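You operate a simulated robot arm through the tools that you are given. There is no shell and no other tool. Be economical: measure what you need, move in short steps, check, and stop when the job is done.

The job below is to be done with a simulated robot arm. You get a single attempt, and the scene is never put back.

## Task
Roll the proud light strip flush on its primed bed and latch it.
Fine: seam roller, back where it stood; lid on the primer tin. Set down upright: seam roller.

The check looks at the end state, three seconds after you hand in, the way a careful person would. Anything else that was tipped, shoved, dropped, spilled or broken makes it a failure. A push-on lid holds only when it is set on centred and level and pressed home; a screw cap is set on level and turned clockwise until tight.

## Robot
A 6-joint arm with a two-finger parallel gripper, fixed in place. Base frame: the origin is at the foot of the arm, x ahead of it, y to its left, z up. Units: m, rad, N and s.
With the tool pointing down near the work surface it reaches from about 0.44 to 0.86 m from the base axis. Its first joint turns from -2.007 to 2.007 rad. Payload 4.2 kg.
The tool frame sits at the grasp point between the pads (the TCP): z along the fingers, y along the line on which they close. The tips reach 0.023 m beyond it. Largest opening 0.094 m; finger width 0.038, thickness 0.01; the body of the gripper, 0.054 by 0.096 m, starts 0.039 m behind the TCP.
Orientation is that of the tool frame in the base frame, as [roll, pitch, yaw] about the fixed x, y, z axes, in that order (R = Rz(yaw) Ry(pitch) Rx(roll)). With the fingers straight down and closing along the base's y, the tool's x points along the base's -x, its y along +y and its z along -z.

## Interface
- The arm moves only by the tool jog_arm. Its argument "plan" is one flat list of numbers, 7 for each row, row after row: the finger opening in m, from 0 to 0.094, then the shift along the base's x, y, z in units of 50 mm (1.0 is 50 mm), then the turn, a rotation vector about the base's x, y, z in units of 4 degrees (1.0 is 4 degrees). In form: [gripper, tx, ty, tz, ax, ay, az, gripper, tx, ty, tz, ax, ay, az, ...]. A call has 1 to 12 rows; each row shifts and turns the commanded pose from where the row before left it. A call with a number of a shift or a turn outside -1 to 1 is refused whole. Rows are played at 5 a second. More than 0.05 m and 0.15 rad between two rows, or a gripper value outside its range, and nothing of the call is played. Where a pose cannot be reached the arm comes as near as it can. A force on the tool above 40 N (or 10 N above the force at the start of the call, whichever is more), or a blocked arm, ends the call early, and 0.2 s more pass. Each finger travels about 0.108 m/s and halts on what it meets, pressing with about 34 N; the grip force reading is that of the motor and also rises with nothing between the fingers. The clock runs only during rows and for 0.2 s after the last one: add rows that do not move to give the fingers time. It gives the time, the measured TCP pose, the force on the tool (base axes), the opening and the grip force at its end, in the units of the frame above (readings bear some noise), with the torque about the TCP (base axes, N m) and any sound that the robot's microphone picked up.
- Cameras (640 x 400 px; columns grow to the right, rows downward): "scene" is fixed at [0.0501, -0.6508, 1.3078]; the picture's right is [0.59, -0.81, 0.00], its down [-0.53, -0.39, -0.75] and it looks along [0.61, 0.44, -0.66] (base axes); focal length 371 px, centre (320, 200). "wrist" rides on the gripper at [0.086, 0.016, -0.075] in the tool frame; the picture's right is [-0.18, 0.98, 0.00], its down [-0.58, -0.11, -0.81] and it looks along [-0.79, -0.15, 0.59] (tool axes); focal length 243 px, centre (320, 200). There is no depth. A picture from a camera that has moved, and an enlarged one, comes with that camera's place and axes in the base frame and with its lens.
- camera(camera): a new picture of that camera. No time passes.
- slide_trunk(by): slides the trunk up (or, below 0, down) by that many m; the arm rides with it, the base frame stays. It gives what a move gives, with no picture.
- zoom(camera, box): a new picture of the part [left, top, right, bottom] of that camera's present view, enlarged. No time passes.
- close_job(): hands the job in; it is judged then, once.

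Go step by step. Nothing tells you positions but the pictures and the camera data: compare them with the known pose of the tool, close in by small moves and look again before you grip or let go. The budget is 120 turns and 64 pictures, counting those below and the enlarged ones. Unless the task says otherwise, let go and move clear before handing in, and close with one line.

The tools are called after "Call:" as a command line: name --argument value ..., lists and objects as JSON in quotes. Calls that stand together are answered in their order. jog_arm: Moves the arm, as the interface text tells. Its arguments: {"type":"object","properties":{"plan":{"type":"array","items":{"type":"number"}}},"required":["plan"]} The other tools are called the same way: slide_trunk (by) slides the trunk up or down; camera (camera) takes a picture; zoom (camera, box) takes an enlarged picture of a part of a camera's view; close_job () hands the job in.

At the start:

```text
time_s: 0.0
ee_pos: [0.4261, 0.0946, 0.9066]
tcp_rot: [3.142, 0.001, 3.141]
force: [0.7, 0.3, -0.7]
torque: [0.02, -0.03, 0.01]
gripper_width: 0.0937
grasp_force: 0.0
trunk travel left (down, up): [-0.525, 0.465]
```

scene: 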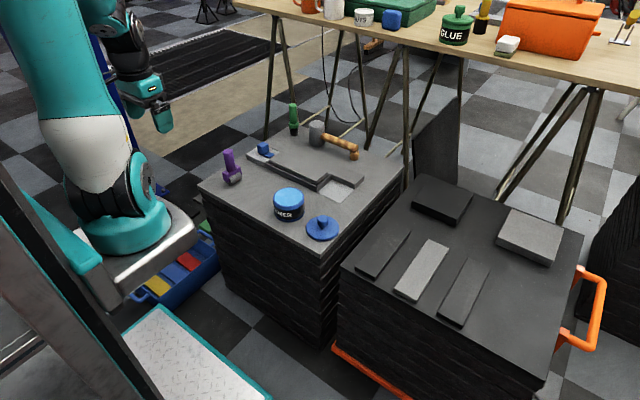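
wrist: 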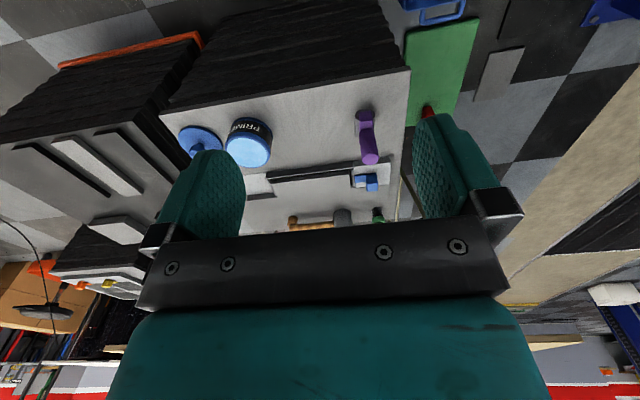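

The stand ahead carries a blue primer tin, its lid, a purple tool, a hammer, a green-handled tool and a strip on a bed. I'll zoom in to identify them.

Call:
zoom --camera "scene" --box '[190, 90, 410, 250]'

Call:
zoom --camera "scene" --box '[240, 120, 370, 205]'

Call:
zoom --camera "wrist" --box '[160, 80, 420, 240]'

```text
2.50 times, centred on (300, 170) of scene
camera zoom: at [0.0501, -0.6508, 1.3078], right [0.59, -0.81, 0.0], down [-0.53, -0.39, -0.75], along [0.61, 0.44, -0.66], focal length 928 px, centre (370, 275)
```

zoom: 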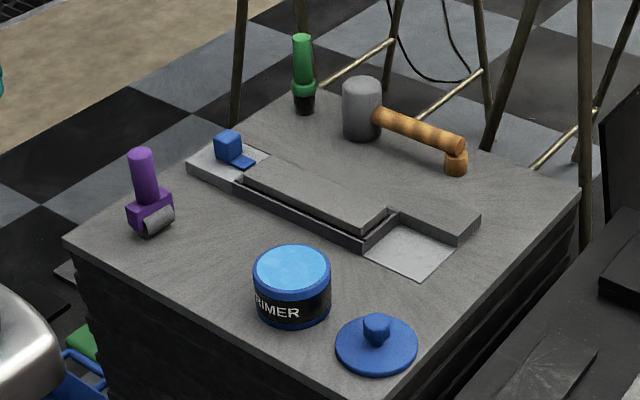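

```text
4.71 times, centred on (305, 162) of scene
camera zoom: at [0.0501, -0.6508, 1.3078], right [0.59, -0.81, 0.0], down [-0.53, -0.39, -0.75], along [0.61, 0.44, -0.66], focal length 1746 px, centre (391, 376)
```

zoom: 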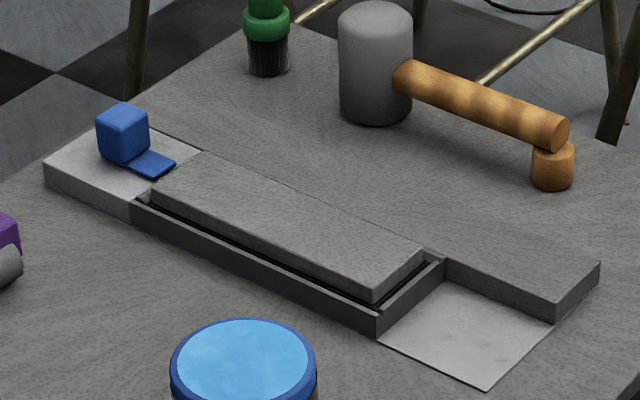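

```text
2.46 times, centred on (290, 160) of wrist
camera zoom: at [0.3391, 0.1106, 0.981], right [0.18, 0.98, 0.0], down [0.58, -0.11, 0.81], along [0.79, -0.15, -0.59], focal length 597 px, centre (394, 298)
```

zoom: 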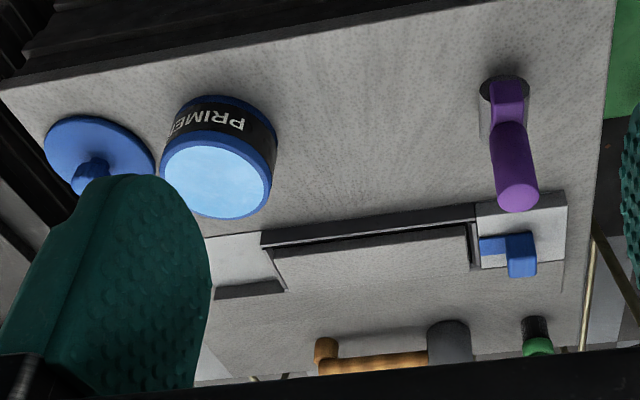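

Call:
zoom --camera "scene" --box '[212, 140, 256, 192]'

Call:
jog_arm --plan '[0.094, 0, 0.2, -1, 0, 0, 0, 0.094, 0, 0.2, -1, 0, 0, 0, 0.094, 0, 0.2, -0.5, 0, 0, 0, 0.094, 0, 0, 0, 0, 0, 0]'

Call:
camera --camera "wrist"

```text
7.69 times, centred on (234, 166) of scene
camera zoom: at [0.0501, -0.6508, 1.3078], right [0.59, -0.81, 0.0], down [-0.53, -0.39, -0.75], along [0.61, 0.44, -0.66], focal length 2854 px, centre (982, 462)
```

zoom: 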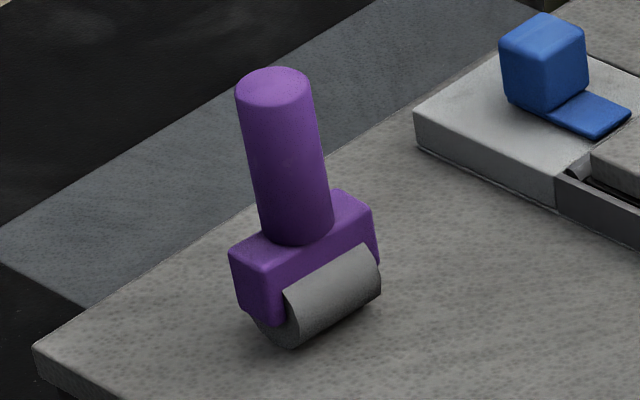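

```text
refused: row 1 steps farther than a row can; nothing moved
```

```text
57 pictures are left
camera wrist: at [0.3391, 0.1106, 0.981], right [0.18, 0.98, 0.0], down [0.58, -0.11, 0.81], along [0.79, -0.15, -0.59], focal length 243 px, centre (320, 200)
```

wrist: 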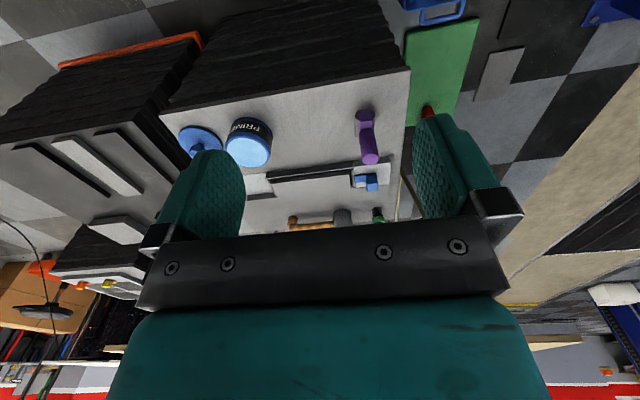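

Roller axis lies along x and the handle stands vertical; the strip bed runs along y at x≈0.8. I'll go down in smaller steps for a close look.

Call:
jog_arm --plan '[0.094, 0, 0.2, -0.95, 0, 0, 0, 0.094, 0, 0.2, -0.95, 0, 0, 0, 0.094, 0.5, 0.2, -0.7, 0, 0, 0, 0.094, 0.9, 0, 0, 0, 0, 0, 0.094, 0, 0, 0, 0, 0, 0]'

Call:
camera --camera "wrist"

```text
time_s: 1.2
ee_pos: [0.4958, 0.127, 0.7752]
tcp_rot: [3.14, 0.0, -3.141]
force: [-0.2, -0.3, -0.2]
torque: [-0.01, -0.02, 0.0]
gripper_width: 0.0939
grasp_force: 0.0
trunk travel left (down, up): [-0.525, 0.465]
```

```text
56 pictures are left
camera wrist: at [0.4098, 0.142, 0.8496], right [0.18, 0.98, 0.0], down [0.58, -0.11, 0.81], along [0.79, -0.15, -0.59], focal length 243 px, centre (320, 200)
```

wrist: 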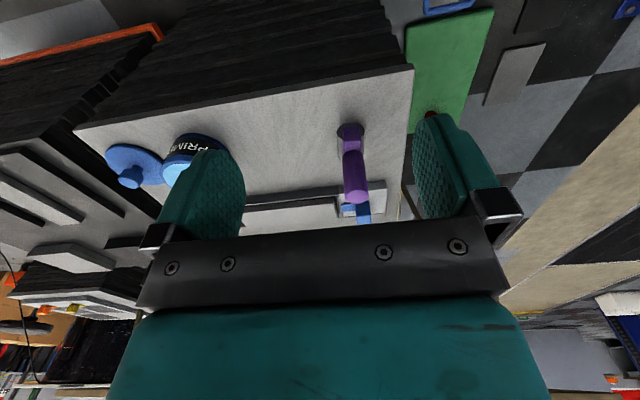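

Call:
jog_arm --plan '[0.094, 0.9, 0.1, 0, 0, 0, 0, 0.094, 0.9, 0.1, 0, 0, 0, 0, 0.094, 0.9, 0.08, 0, 0, 0, 0, 0.094, 0.42, 0, -0.8, 0, 0, 0, 0.094, 0, 0, 0, 0, 0, 0]'

Call:
camera --camera "wrist"

Call:
zoom --camera "scene" --box '[190, 90, 350, 210]'

```text
time_s: 2.4
ee_pos: [0.6518, 0.1392, 0.7365]
tcp_rot: [3.141, 0.001, 3.141]
force: [-0.3, -0.3, -0.7]
torque: [0.02, 0.01, 0.0]
gripper_width: 0.0939
grasp_force: 0.1
trunk travel left (down, up): [-0.525, 0.465]
```

```text
55 pictures are left
camera wrist: at [0.5654, 0.1543, 0.8105], right [0.18, 0.98, 0.0], down [0.58, -0.11, 0.81], along [0.79, -0.15, -0.59], focal length 243 px, centre (320, 200)
```

wrist: 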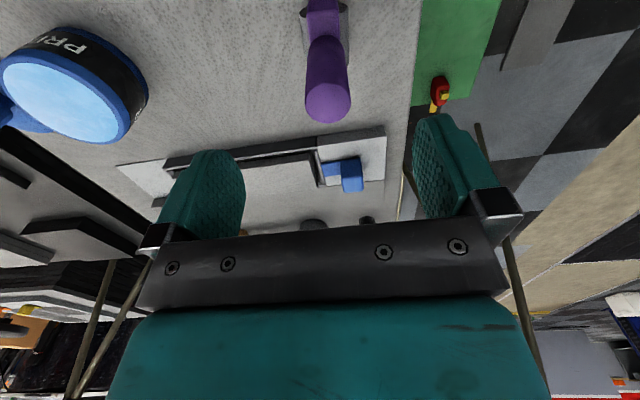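

```text
3.33 times, centred on (270, 150) of scene
camera zoom: at [0.0501, -0.6508, 1.3078], right [0.59, -0.81, 0.0], down [-0.53, -0.39, -0.75], along [0.61, 0.44, -0.66], focal length 1237 px, centre (487, 367)
```

zoom: 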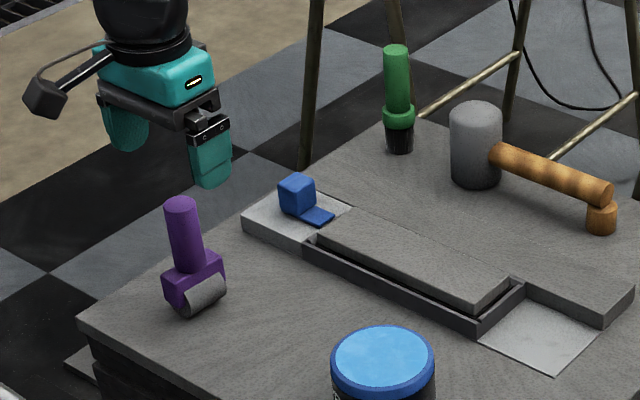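

Call:
jog_arm --plan '[0.094, 0.14, 0.05, -0.8, 0, 0, 0, 0.094, 0, 0, -0.8, 0, 0, 0, 0.094, 0, 0, -0.3, 0, 0, 0, 0.094, 0, 0, 0, 0, 0, 0]'

Call:
camera --camera "wrist"

Call:
zoom --camera "scene" --box '[200, 100, 280, 200]'

```text
time_s: 3.4
ee_pos: [0.6577, 0.1417, 0.6423]
tcp_rot: [3.141, 0.0, 3.141]
force: [-0.5, 0.2, -0.1]
torque: [0.02, 0.01, 0.02]
gripper_width: 0.0937
grasp_force: 0.0
trunk travel left (down, up): [-0.525, 0.465]
```

```text
53 pictures are left
camera wrist: at [0.5718, 0.1567, 0.7161], right [0.18, 0.98, 0.0], down [0.58, -0.11, 0.81], along [0.79, -0.15, -0.59], focal length 243 px, centre (320, 200)
```

wrist: 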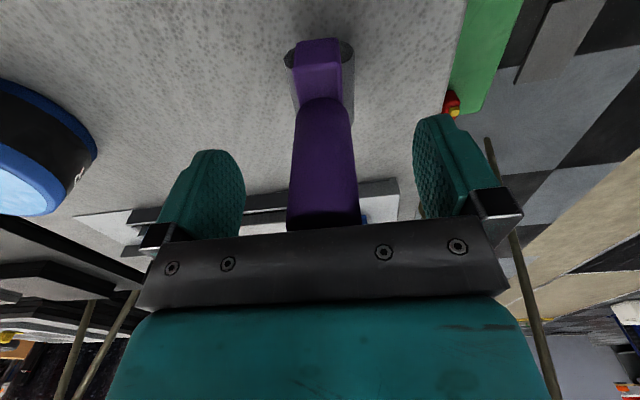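

```text
4.00 times, centred on (240, 150) of scene
camera zoom: at [0.0501, -0.6508, 1.3078], right [0.59, -0.81, 0.0], down [-0.53, -0.39, -0.75], along [0.61, 0.44, -0.66], focal length 1484 px, centre (640, 400)
```

zoom: 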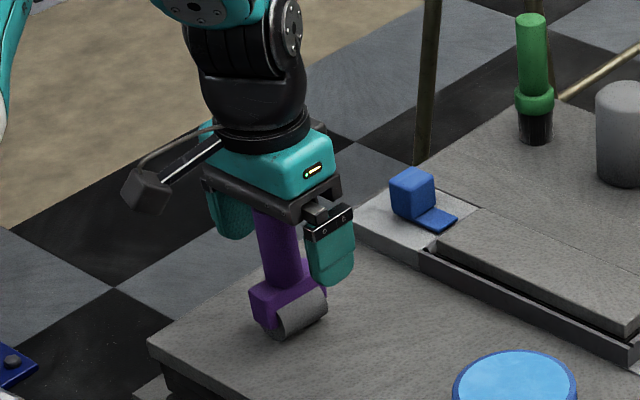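

Call:
jog_arm --plan '[0.094, 0.02, 0, -0.28, 0, 0, 0, 0.06, 0, 0, 0, 0, 0, 0, 0.02, 0, 0, 0, 0, 0, 0, 0.0, 0, 0, 0, 0, 0, 0, 0.0, 0, 0, 0, 0, 0, 0]'

Call:
camera --camera "wrist"

```text
time_s: 4.2
ee_pos: [0.6595, 0.1429, 0.6309]
tcp_rot: [3.136, 0.005, -3.14]
force: [-4.9, -0.1, 23.8]
torque: [-0.5, 0.25, -0.04]
gripper_width: 0.0299
grasp_force: 10.4
trunk travel left (down, up): [-0.525, 0.465]
stopped in row 3: the force on the tool passed its limit at 41 N (the readings are from after the stop); the commanded pose is now the measured one
```

```text
51 pictures are left
camera wrist: at [0.5736, 0.1581, 0.7051], right [0.18, 0.98, 0.01], down [0.58, -0.11, 0.81], along [0.8, -0.14, -0.59], focal length 243 px, centre (320, 200)
```

wrist: 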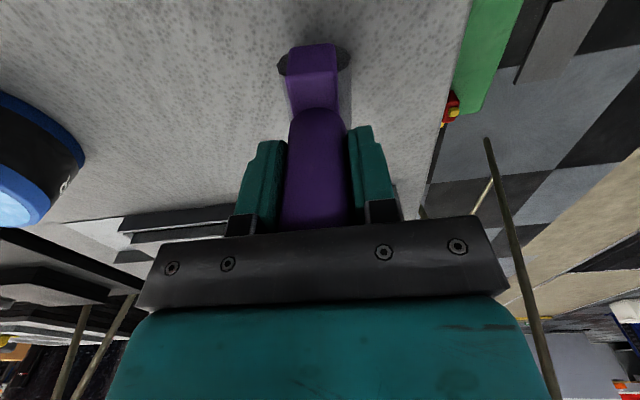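

The palm touched the handle's top early. I'll open a little, back off 2 mm and grip again.

Call:
jog_arm --plan '[0.05, 0, 0, 0.02, 0, 0, 0, 0.05, 0, 0, 0.04, 0, 0, 0, 0.05, 0, 0, 0, 0, 0, 0]'

```text
time_s: 5.0
ee_pos: [0.6594, 0.1402, 0.6311]
tcp_rot: [3.138, 0.0, -3.141]
force: [0.0, 0.6, 0.6]
torque: [-0.02, -0.02, 0.03]
gripper_width: 0.0499
grasp_force: 0.0
trunk travel left (down, up): [-0.525, 0.465]
```

Call:
jog_arm --plan '[0.035, 0, 0, 0, 0, 0, 0, 0.02, 0, 0, 0, 0, 0, 0, 0.0, 0, 0, 0, 0, 0, 0, 0.0, 0, 0, 0, 0, 0, 0]'

Call:
zoom --camera "scene" --box '[200, 100, 280, 200]'

```text
time_s: 6.0
ee_pos: [0.6608, 0.1417, 0.6331]
tcp_rot: [3.138, 0.003, -3.141]
force: [0.6, -0.2, -0.2]
torque: [0.07, 0.03, -0.05]
gripper_width: 0.0293
grasp_force: 33.9
trunk travel left (down, up): [-0.525, 0.465]
```

```text
4.00 times, centred on (240, 150) of scene
camera zoom: at [0.0501, -0.6508, 1.3078], right [0.59, -0.81, 0.0], down [-0.53, -0.39, -0.75], along [0.61, 0.44, -0.66], focal length 1484 px, centre (640, 400)
```

zoom: 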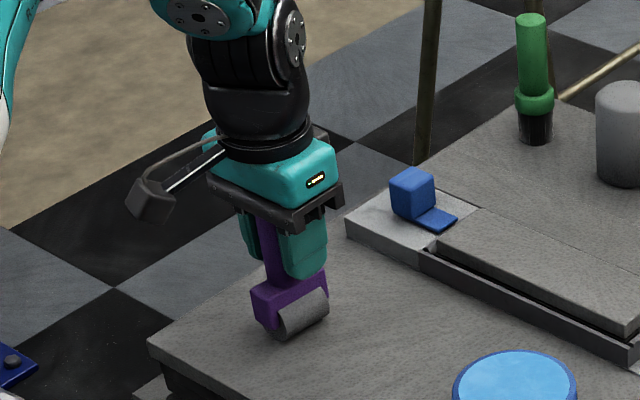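

Roller is gripped (home TCP 0.661, 0.142, 0.633). I'll lift it and carry it over the middle of the strip.

Call:
jog_arm --plan '[0, 0, 0, 0.7, 0, 0, 0, 0, 0, 0, 0.7, 0, 0, 0, 0, 0.5, -0.7, 0, 0, 0, 0, 0, 0.65, -0.7, 0, 0, 0, 0, 0, 0.65, -0.7, 0, 0, 0, 0, 0, 0.7, -0.5, 0, 0, 0, 0, 0, 0.7, -0.2, 0, 0, 0, 0, 0, 0, 0, 0, 0, 0, 0]'

Call:
camera --camera "wrist"

Call:
zoom --camera "scene" --box '[240, 110, 370, 205]'

```text
time_s: 7.8
ee_pos: [0.8206, 0.0025, 0.7012]
tcp_rot: [3.138, 0.002, -3.141]
force: [0.2, 0.4, -3.0]
torque: [0.04, -0.04, -0.03]
gripper_width: 0.0288
grasp_force: 34.4
trunk travel left (down, up): [-0.525, 0.465]
```

```text
49 pictures are left
camera wrist: at [0.7336, 0.0167, 0.7749], right [0.18, 0.98, 0.0], down [0.58, -0.11, 0.81], along [0.79, -0.15, -0.59], focal length 243 px, centre (320, 200)
```

wrist: 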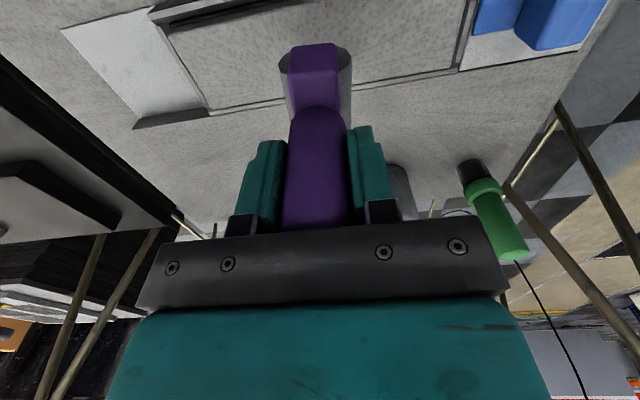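

```text
4.21 times, centred on (305, 158) of scene
camera zoom: at [0.0501, -0.6508, 1.3078], right [0.59, -0.81, 0.0], down [-0.53, -0.39, -0.75], along [0.61, 0.44, -0.66], focal length 1562 px, centre (383, 379)
```

zoom: 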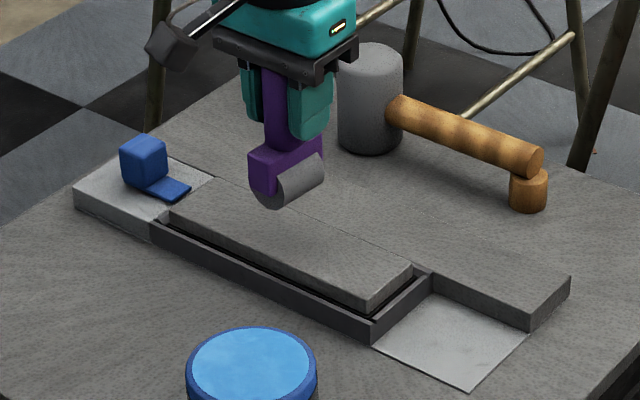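

Call:
jog_arm --plan '[0, 0, 0, -0.3, 0, 0, 0, 0, 0, 0, -0.1, 0, 0, 0, 0, 0, 0, -0.06, 0, 0, 0, 0, 0, 0, 0, 0, 0, 0]'

Call:
zoom --camera "scene" --box '[240, 110, 370, 205]'

```text
time_s: 8.8
ee_pos: [0.8219, 0.0005, 0.6773]
tcp_rot: [3.136, 0.005, -3.141]
force: [-0.2, -0.6, -2.4]
torque: [0.03, -0.04, -0.01]
gripper_width: 0.0291
grasp_force: 34.1
trunk travel left (down, up): [-0.525, 0.465]
```

```text
4.21 times, centred on (305, 158) of scene
camera zoom: at [0.0501, -0.6508, 1.3078], right [0.59, -0.81, 0.0], down [-0.53, -0.39, -0.75], along [0.61, 0.44, -0.66], focal length 1562 px, centre (383, 379)
```

zoom: 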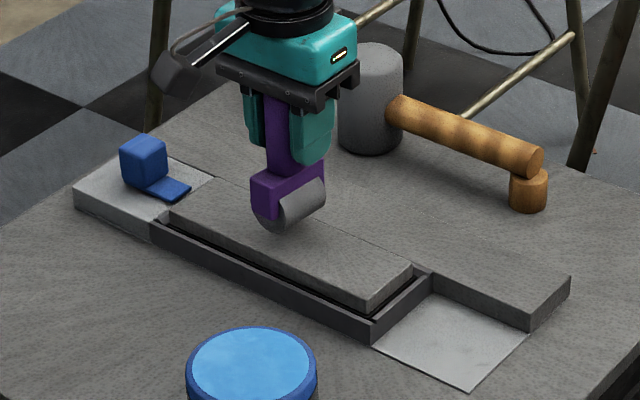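

Call:
jog_arm --plan '[0, 0, 0, -0.06, 0, 0, 0, 0, 0, 0, -0.04, 0, 0, 0, 0, 0, 0, -0.04, 0, 0, 0, 0, 0, 0, 0, 0, 0, 0]'

```text
time_s: 9.8
ee_pos: [0.8193, 0.0028, 0.6716]
tcp_rot: [3.138, 0.004, -3.141]
force: [0.5, -0.5, -2.9]
torque: [0.0, -0.02, -0.01]
gripper_width: 0.0294
grasp_force: 34.1
trunk travel left (down, up): [-0.525, 0.465]
```

Call:
jog_arm --plan '[0, 0, 0, -0.04, 0, 0, 0, 0, 0, 0, -0.04, 0, 0, 0, 0, 0, 0, -0.04, 0, 0, 0, 0, 0, 0, 0, 0, 0, 0]'

```text
time_s: 10.8
ee_pos: [0.8202, 0.0024, 0.6672]
tcp_rot: [3.14, 0.004, 3.141]
force: [-0.2, -0.7, 3.5]
torque: [-0.16, 0.16, 0.01]
gripper_width: 0.0295
grasp_force: 33.9
trunk travel left (down, up): [-0.525, 0.465]
```

Call:
jog_arm --plan '[0, 0, 0, -0.04, 0, 0, 0, 0, 0, 0, 0, 0, 0, 0]'

Call:
zoom --camera "scene" --box '[240, 110, 370, 205]'

```text
time_s: 11.4
ee_pos: [0.8203, 0.0017, 0.6638]
tcp_rot: [3.139, 0.001, 3.141]
force: [0.2, 0.1, -3.3]
torque: [0.04, -0.01, 0.02]
gripper_width: 0.0294
grasp_force: 33.8
trunk travel left (down, up): [-0.525, 0.465]
```

```text
4.21 times, centred on (305, 158) of scene
camera zoom: at [0.0501, -0.6508, 1.3078], right [0.59, -0.81, 0.0], down [-0.53, -0.39, -0.75], along [0.61, 0.44, -0.66], focal length 1562 px, centre (383, 379)
```

zoom: 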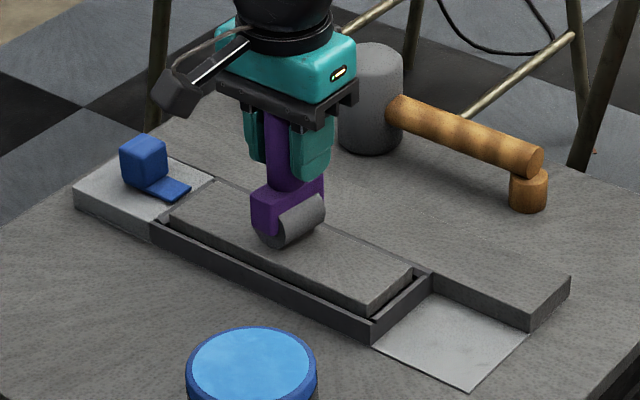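

Call:
jog_arm --plan '[0, 0, 0, -0.04, 0, 0, 0, 0, 0, 0, 0, 0, 0, 0]'

Call:
jog_arm --plan '[0, 0, 0, -0.03, 0, 0, 0, 0, 0, 0, 0, 0, 0, 0]'

Call:
zoom --camera "scene" --box '[240, 110, 370, 205]'

```text
time_s: 12.0
ee_pos: [0.8195, 0.0026, 0.6615]
tcp_rot: [3.137, 0.001, 3.141]
force: [0.3, -0.3, -2.6]
torque: [0.01, -0.02, 0.03]
gripper_width: 0.0296
grasp_force: 33.5
trunk travel left (down, up): [-0.525, 0.465]
```

```text
time_s: 12.6
ee_pos: [0.821, 0.0018, 0.6614]
tcp_rot: [3.136, 0.003, -3.141]
force: [1.0, 0.5, -2.9]
torque: [0.04, -0.04, 0.0]
gripper_width: 0.0294
grasp_force: 34.2
trunk travel left (down, up): [-0.525, 0.465]
```

```text
4.21 times, centred on (305, 158) of scene
camera zoom: at [0.0501, -0.6508, 1.3078], right [0.59, -0.81, 0.0], down [-0.53, -0.39, -0.75], along [0.61, 0.44, -0.66], focal length 1562 px, centre (383, 379)
```

zoom: 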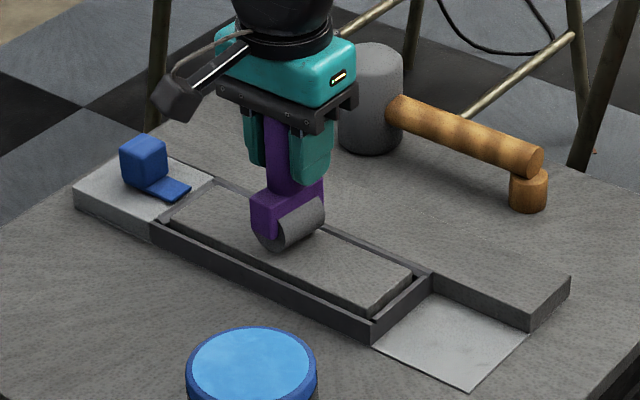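

Call:
zoom --camera "scene" --box '[285, 145, 345, 190]'

Call:
zoom --camera "scene" --box '[255, 135, 315, 180]'

Call:
camera --camera "wrist"

```text
8.89 times, centred on (315, 168) of scene
camera zoom: at [0.0501, -0.6508, 1.3078], right [0.59, -0.81, 0.0], down [-0.53, -0.39, -0.75], along [0.61, 0.44, -0.66], focal length 3298 px, centre (364, 489)
```

zoom: 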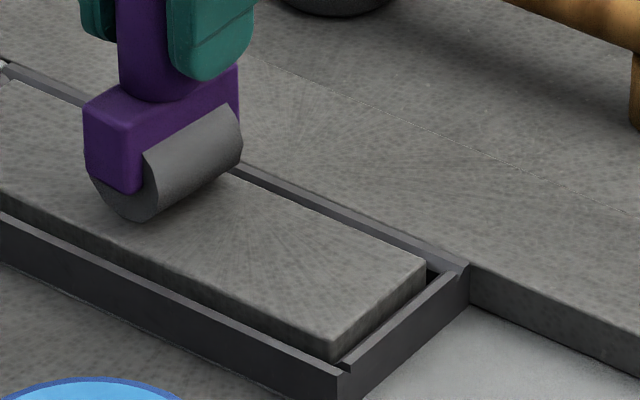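

```text
8.89 times, centred on (285, 158) of scene
camera zoom: at [0.0501, -0.6508, 1.3078], right [0.59, -0.81, 0.0], down [-0.53, -0.39, -0.75], along [0.61, 0.44, -0.66], focal length 3298 px, centre (631, 578)
```

zoom: 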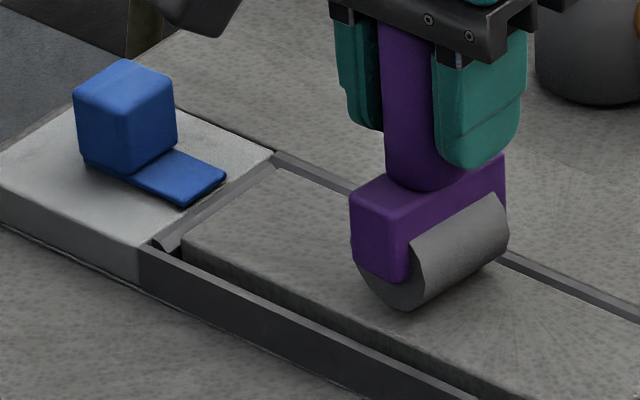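

```text
42 pictures are left
camera wrist: at [0.7337, 0.0174, 0.735], right [0.18, 0.98, 0.0], down [0.58, -0.11, 0.81], along [0.79, -0.15, -0.59], focal length 243 px, centre (320, 200)
```

wrist: 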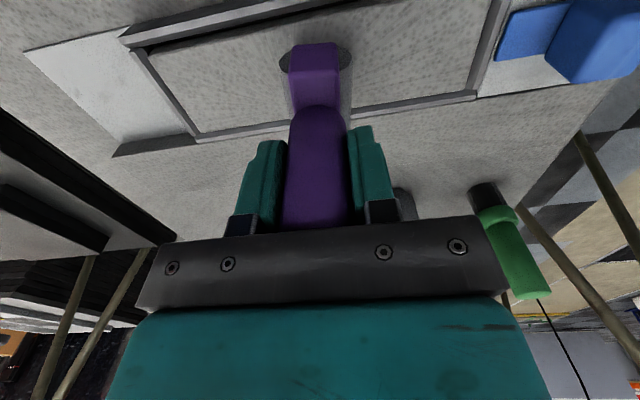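

The strip sinks under the roller but is still slightly proud, mainly at the right end. I'll press on and roll towards the right.

Call:
jog_arm --plan '[0, 0, 0, -0.04, 0, 0, 0, 0, 0, -0.4, 0, 0, 0, 0, 0, 0, -0.4, 0, 0, 0, 0, 0, 0, -0.4, 0, 0, 0, 0, 0, 0, -0.4, 0, 0, 0, 0, 0, 0, 0, 0, 0, 0, 0]'

Call:
zoom --camera "scene" --box '[255, 130, 355, 190]'

```text
time_s: 14.0
ee_pos: [0.819, -0.077, 0.6577]
tcp_rot: [3.138, 0.002, 3.14]
force: [0.5, -0.3, -3.7]
torque: [0.0, -0.01, 0.01]
gripper_width: 0.0294
grasp_force: 33.8
trunk travel left (down, up): [-0.525, 0.465]
```

```text
6.40 times, centred on (305, 160) of scene
camera zoom: at [0.0501, -0.6508, 1.3078], right [0.59, -0.81, 0.0], down [-0.53, -0.39, -0.75], along [0.61, 0.44, -0.66], focal length 2375 px, centre (416, 456)
```

zoom: 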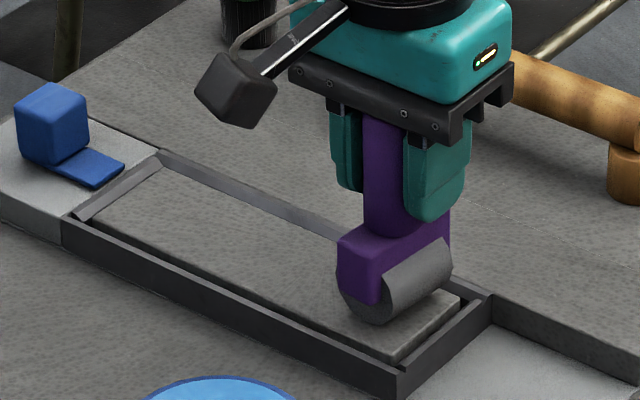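

Call:
jog_arm --plan '[0, 0, 0, -0.04, 0, 0, 0, 0, 0, 0, 0, 0, 0, 0]'

Call:
zoom --camera "scene" --box '[295, 150, 345, 190]'

```text
time_s: 14.6
ee_pos: [0.8212, -0.0776, 0.6552]
tcp_rot: [3.137, 0.005, -3.141]
force: [-0.6, 0.3, -2.1]
torque: [-0.04, 0.03, -0.02]
gripper_width: 0.0295
grasp_force: 33.9
trunk travel left (down, up): [-0.525, 0.465]
```

```text
10.00 times, centred on (320, 170) of scene
camera zoom: at [0.0501, -0.6508, 1.3078], right [0.59, -0.81, 0.0], down [-0.53, -0.39, -0.75], along [0.61, 0.44, -0.66], focal length 3711 px, centre (320, 500)
```

zoom: 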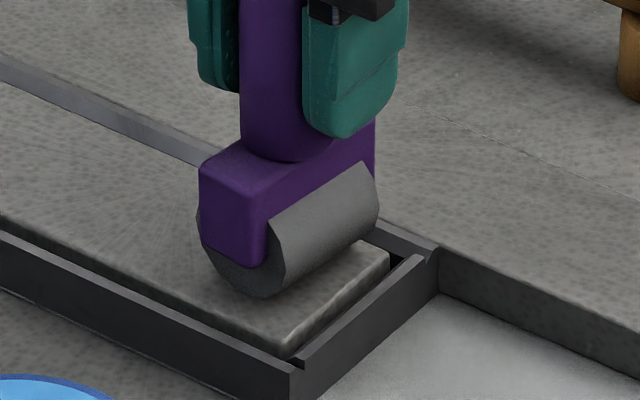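

Call:
jog_arm --plan '[0, 0, 0, -0.03, 0, 0, 0, 0, 0, 0, 0, 0, 0, 0]'

Call:
jog_arm --plan '[0, 0, 0, -0.03, 0, 0, 0, 0, 0, 0, 0, 0, 0, 0]'

Call:
zoom --camera "scene" --box '[295, 150, 345, 190]'

```text
time_s: 15.2
ee_pos: [0.8209, -0.0769, 0.6559]
tcp_rot: [3.138, 0.003, -3.141]
force: [-0.9, 0.3, 0.6]
torque: [-0.05, 0.11, -0.02]
gripper_width: 0.0293
grasp_force: 34.3
trunk travel left (down, up): [-0.525, 0.465]
```

```text
time_s: 15.8
ee_pos: [0.8194, -0.0763, 0.6538]
tcp_rot: [3.138, 0.006, -3.14]
force: [-1.0, 1.7, 7.9]
torque: [-0.07, 0.26, 0.02]
gripper_width: 0.0297
grasp_force: 34.3
trunk travel left (down, up): [-0.525, 0.465]
```

```text
10.00 times, centred on (320, 170) of scene
camera zoom: at [0.0501, -0.6508, 1.3078], right [0.59, -0.81, 0.0], down [-0.53, -0.39, -0.75], along [0.61, 0.44, -0.66], focal length 3711 px, centre (320, 500)
```

zoom: 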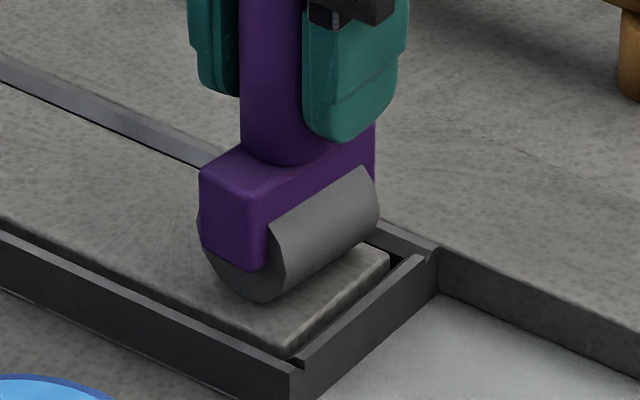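

The strip now resists: it's bottomed at the right end. I'll roll the full length to the left under load.

Call:
jog_arm --plan '[0, 0, 0, -0.03, 0, 0, 0, 0, 0, 0.4, 0, 0, 0, 0, 0, 0, 0.4, 0, 0, 0, 0, 0, 0, 0.4, 0, 0, 0, 0, 0, 0, 0.4, 0, 0, 0, 0, 0, 0, 0, 0, 0, 0, 0]'

Call:
jog_arm --plan '[0, 0, 0.4, 0, 0, 0, 0, 0, 0, 0.4, 0, 0, 0, 0, 0, 0, 0.4, 0, 0, 0, 0, 0, 0, 0.4, 0, 0, 0, 0, 0, 0, 0, 0, 0, 0, 0]'

Call:
zoom --camera "scene" --box '[255, 130, 355, 190]'

```text
time_s: 17.2
ee_pos: [0.8196, 0.0028, 0.6547]
tcp_rot: [3.14, 0.004, -3.139]
force: [0.7, -4.0, 18.9]
torque: [-0.3, 0.23, 0.07]
gripper_width: 0.0294
grasp_force: 33.8
trunk travel left (down, up): [-0.525, 0.465]
```

```text
time_s: 18.4
ee_pos: [0.8216, 0.0837, 0.6524]
tcp_rot: [3.138, 0.005, -3.139]
force: [0.7, -6.3, 28.4]
torque: [-0.56, 0.34, 0.14]
gripper_width: 0.0295
grasp_force: 33.9
trunk travel left (down, up): [-0.525, 0.465]
```

```text
6.40 times, centred on (305, 160) of scene
camera zoom: at [0.0501, -0.6508, 1.3078], right [0.59, -0.81, 0.0], down [-0.53, -0.39, -0.75], along [0.61, 0.44, -0.66], focal length 2375 px, centre (416, 456)
```

zoom: 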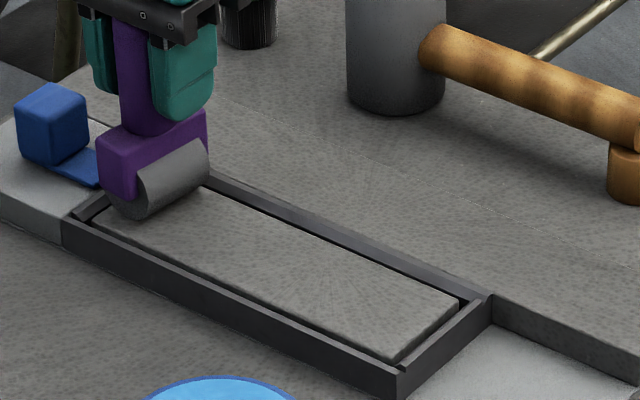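

Call:
jog_arm --plan '[0, 0, -0.4, 0, 0, 0, 0, 0, 0, -0.4, 0, 0, 0, 0, 0, 0, -0.4, 0, 0, 0, 0, 0, 0, -0.4, 0, 0, 0, 0, 0, 0, -0.4, 0, 0, 0, 0, 0, 0, -0.4, 0, 0, 0, 0, 0, 0, -0.4, 0, 0, 0, 0, 0, 0, -0.4, 0, 0, 0, 0, 0, 0, 0, 0, 0, 0, 0]'

Call:
jog_arm --plan '[0, 0, 0.1, 0.4, 0, 0, 0, 0, -0.2, 0.7, 0.5, 0, 0, 0, 0, -0.7, 0.6, 0, 0, 0, 0, 0, -0.7, 0.6, 0, 0, 0, 0, 0, 0, 0, 0, 0, 0, 0]'

Call:
zoom --camera "scene" --box '[255, 130, 355, 190]'

```text
time_s: 20.4
ee_pos: [0.8205, -0.0783, 0.6523]
tcp_rot: [3.139, 0.002, 3.141]
force: [-1.5, 4.0, 15.0]
torque: [0.04, -0.06, 0.03]
gripper_width: 0.0293
grasp_force: 34.4
trunk travel left (down, up): [-0.525, 0.465]
```

```text
time_s: 21.6
ee_pos: [0.7397, 0.0237, 0.6969]
tcp_rot: [3.139, 0.004, -3.14]
force: [0.1, -0.5, -3.4]
torque: [-0.03, 0.01, 0.03]
gripper_width: 0.029
grasp_force: 34.0
trunk travel left (down, up): [-0.525, 0.465]
```

```text
6.40 times, centred on (305, 160) of scene
camera zoom: at [0.0501, -0.6508, 1.3078], right [0.59, -0.81, 0.0], down [-0.53, -0.39, -0.75], along [0.61, 0.44, -0.66], focal length 2375 px, centre (416, 456)
```

zoom: 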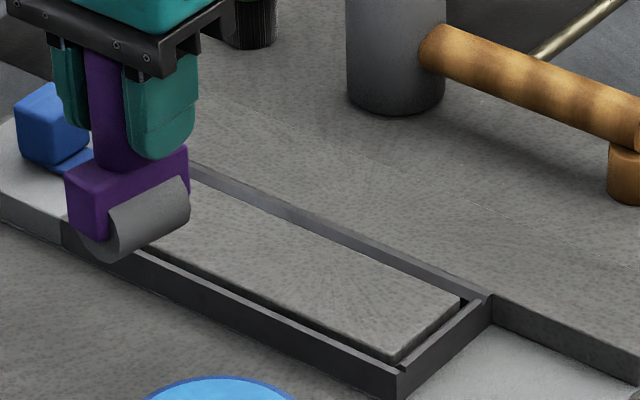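

Strip is rolled. Returning the roller home by reversing the summed commands (−1.6, +2.4 units), then lowering gently.

Call:
jog_arm --plan '[0, -0.4, 0.6, 0, 0, 0, 0, 0, -0.4, 0.6, 0, 0, 0, 0, 0, -0.4, 0.6, 0, 0, 0, 0, 0, -0.4, 0.6, 0, 0, 0, 0, 0, 0, 0, -0.6, 0, 0, 0, 0, 0, 0, -0.5, 0, 0, 0, 0, 0, 0, -0.1, 0, 0, 0, 0, 0, 0, 0, 0, 0, 0]'

Call:
zoom --camera "scene" --box '[200, 100, 280, 200]'

```text
time_s: 23.4
ee_pos: [0.6591, 0.1421, 0.6352]
tcp_rot: [3.139, 0.004, -3.141]
force: [0.4, -0.3, -2.8]
torque: [0.02, 0.02, -0.01]
gripper_width: 0.0292
grasp_force: 34.3
trunk travel left (down, up): [-0.525, 0.465]
```

```text
4.00 times, centred on (240, 150) of scene
camera zoom: at [0.0501, -0.6508, 1.3078], right [0.59, -0.81, 0.0], down [-0.53, -0.39, -0.75], along [0.61, 0.44, -0.66], focal length 1484 px, centre (640, 400)
```

zoom: 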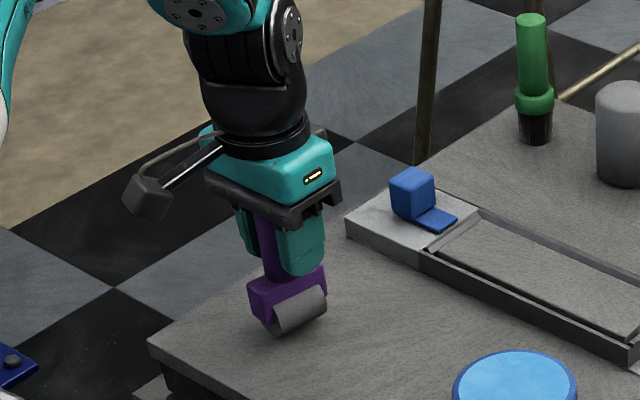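

Call:
jog_arm --plan '[0, 0, 0, -0.04, 0, 0, 0, 0, 0, 0, -0.03, 0, 0, 0, 0, 0, 0, 0, 0, 0, 0]'

```text
time_s: 24.2
ee_pos: [0.6591, 0.1431, 0.6324]
tcp_rot: [3.139, 0.003, -3.139]
force: [0.0, 0.6, -2.4]
torque: [-0.01, -0.01, 0.0]
gripper_width: 0.0293
grasp_force: 33.8
trunk travel left (down, up): [-0.525, 0.465]
```

Call:
jog_arm --plan '[0, 0, 0, -0.02, 0, 0, 0, 0, 0, 0, 0, 0, 0, 0]'

Call:
jog_arm --plan '[0, 0, 0, -0.02, 0, 0, 0, 0, 0, 0, 0, 0, 0, 0]'

Call:
zoom --camera "scene" --box '[200, 100, 280, 200]'

```text
time_s: 24.8
ee_pos: [0.6588, 0.142, 0.632]
tcp_rot: [3.138, 0.003, -3.14]
force: [-0.2, 1.0, -1.2]
torque: [0.01, 0.04, -0.01]
gripper_width: 0.0292
grasp_force: 33.8
trunk travel left (down, up): [-0.525, 0.465]
```

```text
time_s: 25.4
ee_pos: [0.6602, 0.1427, 0.6324]
tcp_rot: [3.14, 0.003, -3.141]
force: [-2.4, -1.0, 4.4]
torque: [-0.19, 0.08, -0.07]
gripper_width: 0.0292
grasp_force: 33.6
trunk travel left (down, up): [-0.525, 0.465]
```

```text
4.00 times, centred on (240, 150) of scene
camera zoom: at [0.0501, -0.6508, 1.3078], right [0.59, -0.81, 0.0], down [-0.53, -0.39, -0.75], along [0.61, 0.44, -0.66], focal length 1484 px, centre (640, 400)
```

zoom: 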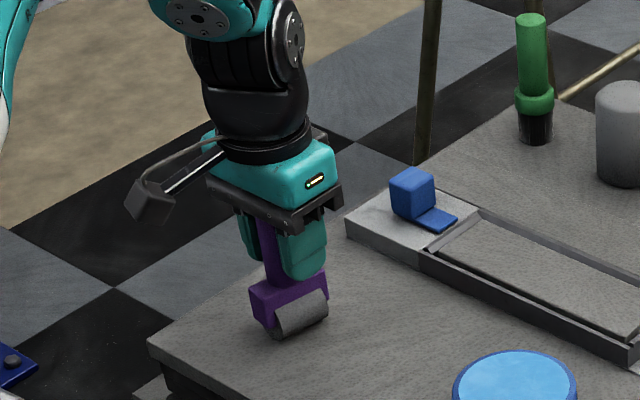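

Roller is standing on its spot. Releasing and rising.

Call:
jog_arm --plan '[0.035, 0, 0, 0, 0, 0, 0, 0.06, 0, 0, 0, 0, 0, 0, 0.09, 0, 0, 0, 0, 0, 0, 0.09, 0, 0, 0, 0, 0, 0, 0.09, 0, 0, 0.9, 0, 0, 0, 0.09, 0, 0, 0.9, 0, 0, 0, 0.09, 0, 0, 0, 0, 0, 0]'

Call:
zoom --camera "scene" --box '[200, 100, 280, 200]'

Call:
camera --camera "wrist"

```text
time_s: 27.0
ee_pos: [0.6595, 0.1435, 0.7224]
tcp_rot: [3.14, 0.003, 3.141]
force: [0.7, 0.0, -0.4]
torque: [0.04, -0.01, 0.0]
gripper_width: 0.09
grasp_force: 0.1
trunk travel left (down, up): [-0.525, 0.465]
```

```text
4.00 times, centred on (240, 150) of scene
camera zoom: at [0.0501, -0.6508, 1.3078], right [0.59, -0.81, 0.0], down [-0.53, -0.39, -0.75], along [0.61, 0.44, -0.66], focal length 1484 px, centre (640, 400)
```

zoom: 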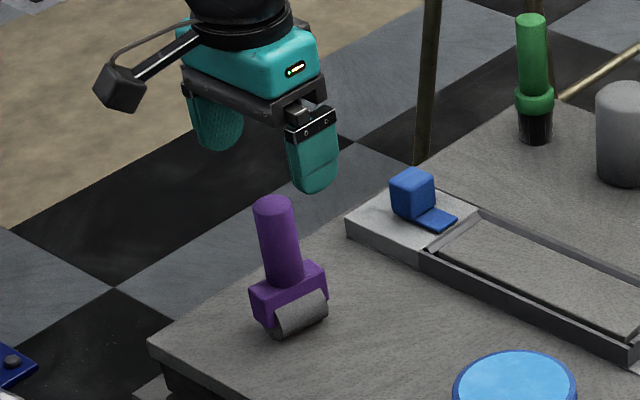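

```text
33 pictures are left
camera wrist: at [0.5731, 0.1582, 0.7979], right [0.18, 0.98, 0.0], down [0.58, -0.11, 0.81], along [0.79, -0.15, -0.59], focal length 243 px, centre (320, 200)
```

wrist: 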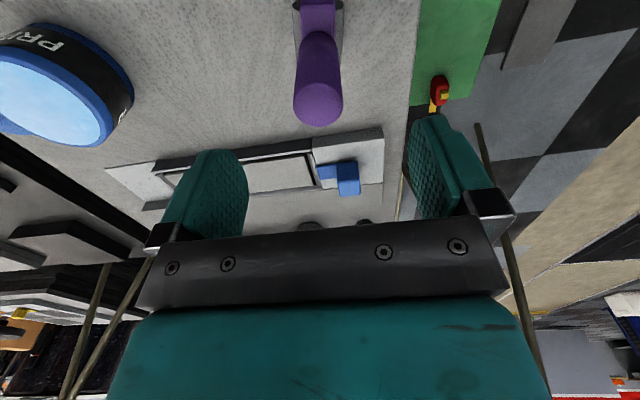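

Roller stands well. Next the latch: knob at about (0.82, 0.152). I'll close the fingers and go to its +y side to push it towards the strip.

Call:
jog_arm --plan '[0.05, 0.8, 0.3, 0.2, 0, 0, 0, 0.0, 0.8, 0.3, 0, 0, 0, 0, 0.0, 0.8, 0.3, 0, 0, 0, 0, 0.0, 0.8, 0.23, 0, 0, 0, 0, 0.0, 0, 0, -0.8, 0, 0, 0, 0.0, 0, 0, -0.4, 0, 0, 0, 0.0, 0, 0, 0, 0, 0, 0]'

Call:
camera --camera "wrist"

Call:
zoom --camera "scene" --box '[220, 110, 320, 180]'

```text
time_s: 28.6
ee_pos: [0.8177, 0.1991, 0.6707]
tcp_rot: [3.138, 0.002, -3.141]
force: [1.0, -0.6, -0.2]
torque: [-0.01, 0.01, 0.02]
gripper_width: 0.0001
grasp_force: 34.1
trunk travel left (down, up): [-0.525, 0.465]
```

```text
32 pictures are left
camera wrist: at [0.7311, 0.2147, 0.7455], right [0.18, 0.98, 0.0], down [0.58, -0.11, 0.81], along [0.79, -0.15, -0.59], focal length 243 px, centre (320, 200)
```

wrist: 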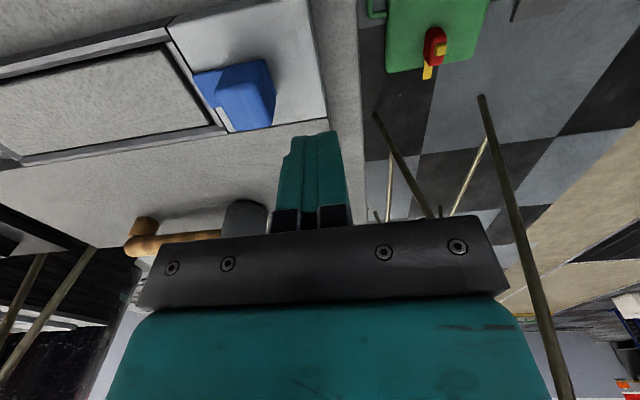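

```text
5.71 times, centred on (270, 145) of scene
camera zoom: at [0.0501, -0.6508, 1.3078], right [0.59, -0.81, 0.0], down [-0.53, -0.39, -0.75], along [0.61, 0.44, -0.66], focal length 2120 px, centre (606, 514)
```

zoom: 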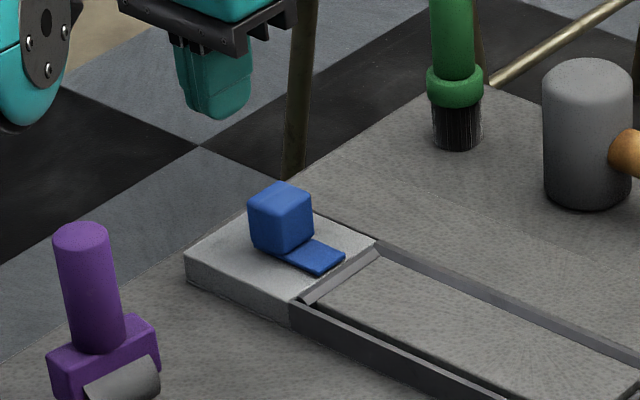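

Call:
jog_arm --plan '[0.0, -0.05, 0, -0.7, 0, 0, 0, 0.0, 0, 0, -0.4, 0, 0, 0, 0.0, 0, 0, -0.2, 0, 0, 0, 0.0, 0, 0, 0, 0, 0, 0]'

Call:
zoom --camera "scene" --box '[220, 110, 320, 180]'

Call:
camera --camera "wrist"

```text
time_s: 29.6
ee_pos: [0.8079, 0.1936, 0.6087]
tcp_rot: [3.137, 0.003, -3.142]
force: [-0.1, -0.1, -0.6]
torque: [-0.01, -0.02, -0.02]
gripper_width: 0.0
grasp_force: 33.7
out of reach, approached as far as the arm can: row 1, 2
trunk travel left (down, up): [-0.525, 0.465]
```

```text
5.71 times, centred on (270, 145) of scene
camera zoom: at [0.0501, -0.6508, 1.3078], right [0.59, -0.81, 0.0], down [-0.53, -0.39, -0.75], along [0.61, 0.44, -0.66], focal length 2120 px, centre (606, 514)
```

zoom: 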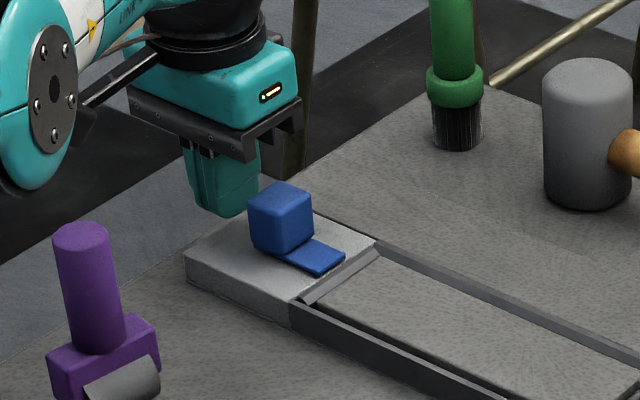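

```text
29 pictures are left
camera wrist: at [0.7221, 0.209, 0.6828], right [0.18, 0.98, 0.0], down [0.58, -0.11, 0.81], along [0.79, -0.15, -0.59], focal length 243 px, centre (320, 200)
```

wrist: 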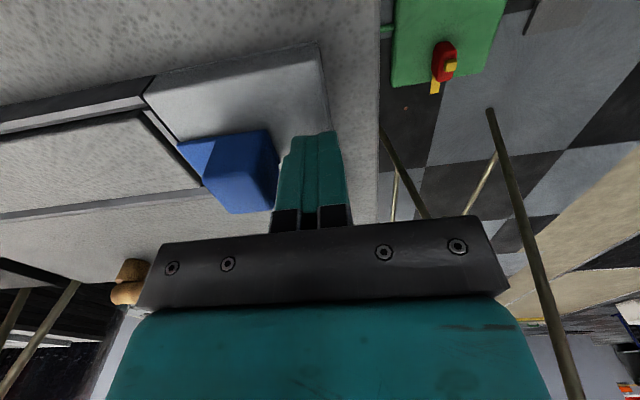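

Call:
jog_arm --plan '[0.0, 0.0, -0.3, -0.06, 0, 0, 0, 0.0, 0.08, -0.1, 0, 0, 0, 0, 0.0, 0, -0.1, 0, 0, 0, 0, 0.0, 0, -0.1, 0, 0, 0, 0, 0.0, 0, 0, 0, 0, 0, 0]'

Call:
zoom --camera "scene" --box '[220, 110, 320, 180]'

```text
time_s: 30.8
ee_pos: [0.8179, 0.1655, 0.6034]
tcp_rot: [3.139, 0.0, 3.14]
force: [-0.8, 0.0, 0.4]
torque: [0.0, 0.0, -0.02]
gripper_width: 0.0
grasp_force: 34.0
out of reach, approached as far as the arm can: row 4
trunk travel left (down, up): [-0.525, 0.465]
```

```text
5.71 times, centred on (270, 145) of scene
camera zoom: at [0.0501, -0.6508, 1.3078], right [0.59, -0.81, 0.0], down [-0.53, -0.39, -0.75], along [0.61, 0.44, -0.66], focal length 2120 px, centre (606, 514)
```

zoom: 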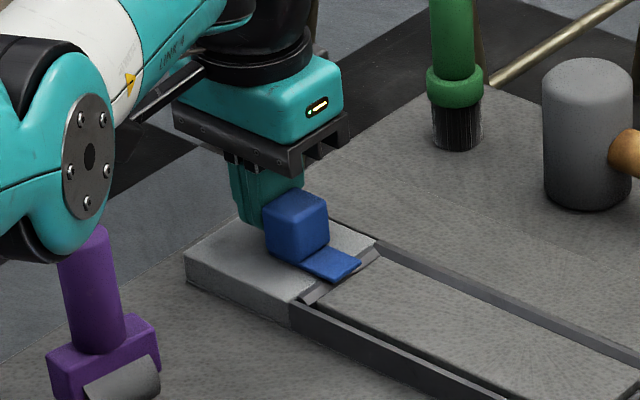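

Call:
jog_arm --plan '[0.0, 0, -0.1, 0, 0, 0, 0, 0.0, 0, -0.1, 0, 0, 0, 0, 0.0, 0, 0, 0, 0, 0, 0]'

Call:
zoom --camera "scene" --box '[220, 110, 320, 180]'

```text
time_s: 31.6
ee_pos: [0.8218, 0.1583, 0.6024]
tcp_rot: [3.139, 0.001, 3.142]
force: [0.7, -0.7, -0.2]
torque: [-0.03, 0.02, 0.02]
gripper_width: 0.0
grasp_force: 34.1
out of reach, approached as far as the arm can: row 2
trunk travel left (down, up): [-0.525, 0.465]
```

```text
5.71 times, centred on (270, 145) of scene
camera zoom: at [0.0501, -0.6508, 1.3078], right [0.59, -0.81, 0.0], down [-0.53, -0.39, -0.75], along [0.61, 0.44, -0.66], focal length 2120 px, centre (606, 514)
```

zoom: 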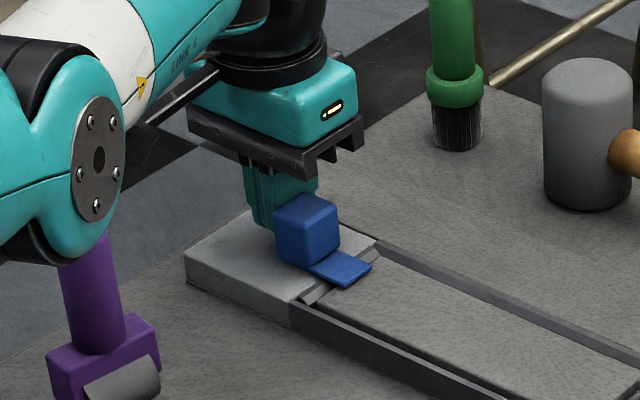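

Call:
jog_arm --plan '[0.0, -0.05, -0.1, 0, 0, 0, 0, 0.0, 0, -0.1, 0, 0, 0, 0, 0.0, 0, -0.1, 0, 0, 0, 0, 0.0, 0, 0, 0, 0, 0, 0]'

Call:
zoom --camera "scene" --box '[220, 110, 320, 180]'

```text
time_s: 32.6
ee_pos: [0.8243, 0.149, 0.6005]
tcp_rot: [3.139, 0.001, -3.137]
force: [-9.4, 25.1, 1.9]
torque: [-0.21, -0.06, -0.61]
gripper_width: 0.0001
grasp_force: 33.9
out of reach, approached as far as the arm can: row 1, 3
trunk travel left (down, up): [-0.525, 0.465]
```

```text
5.71 times, centred on (270, 145) of scene
camera zoom: at [0.0501, -0.6508, 1.3078], right [0.59, -0.81, 0.0], down [-0.53, -0.39, -0.75], along [0.61, 0.44, -0.66], focal length 2120 px, centre (606, 514)
```

zoom: 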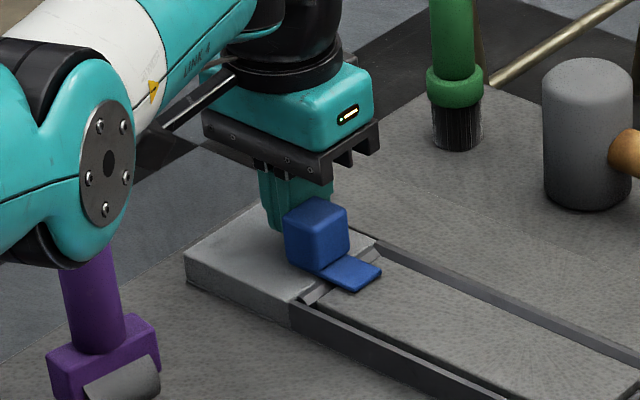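

Call:
jog_arm --plan '[0.0, 0, -0.06, 0, 0, 0, 0, 0.0, 0, 0, 0, 0, 0, 0]'

Call:
zoom --camera "scene" --box '[260, 135, 310, 170]'

Call:
camera --camera "wrist"

```text
time_s: 33.1
ee_pos: [0.8252, 0.148, 0.6027]
tcp_rot: [3.139, 0.004, -3.129]
force: [-2.1, 26.8, -1.8]
torque: [-0.24, -0.06, -0.52]
gripper_width: 0.0
grasp_force: 34.4
trunk travel left (down, up): [-0.525, 0.465]
stopped in row 2: the force on the tool passed its limit at 40 N (the readings are from after the stop); the commanded pose is now the measured one
```

```text
11.43 times, centred on (285, 152) of scene
camera zoom: at [0.0501, -0.6508, 1.3078], right [0.59, -0.81, 0.0], down [-0.53, -0.39, -0.75], along [0.61, 0.44, -0.66], focal length 4241 px, centre (720, 743)
```

zoom: 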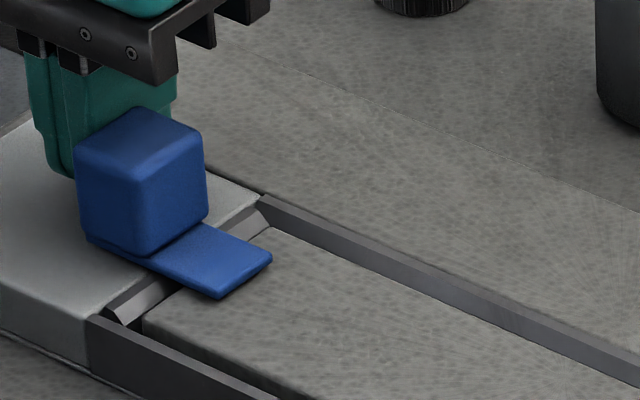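

```text
24 pictures are left
camera wrist: at [0.7384, 0.1634, 0.6759], right [0.17, 0.99, 0.0], down [0.58, -0.11, 0.81], along [0.8, -0.14, -0.59], focal length 243 px, centre (320, 200)
```

wrist: 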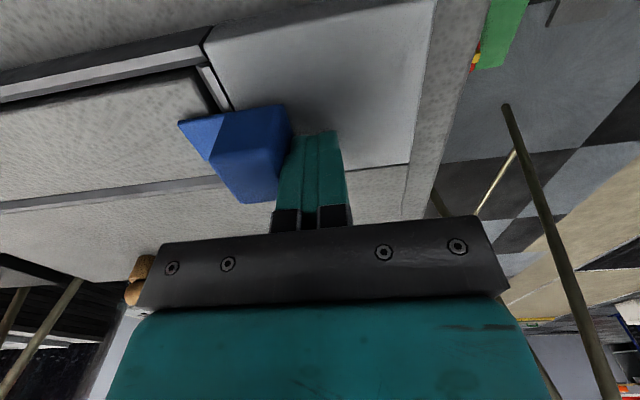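

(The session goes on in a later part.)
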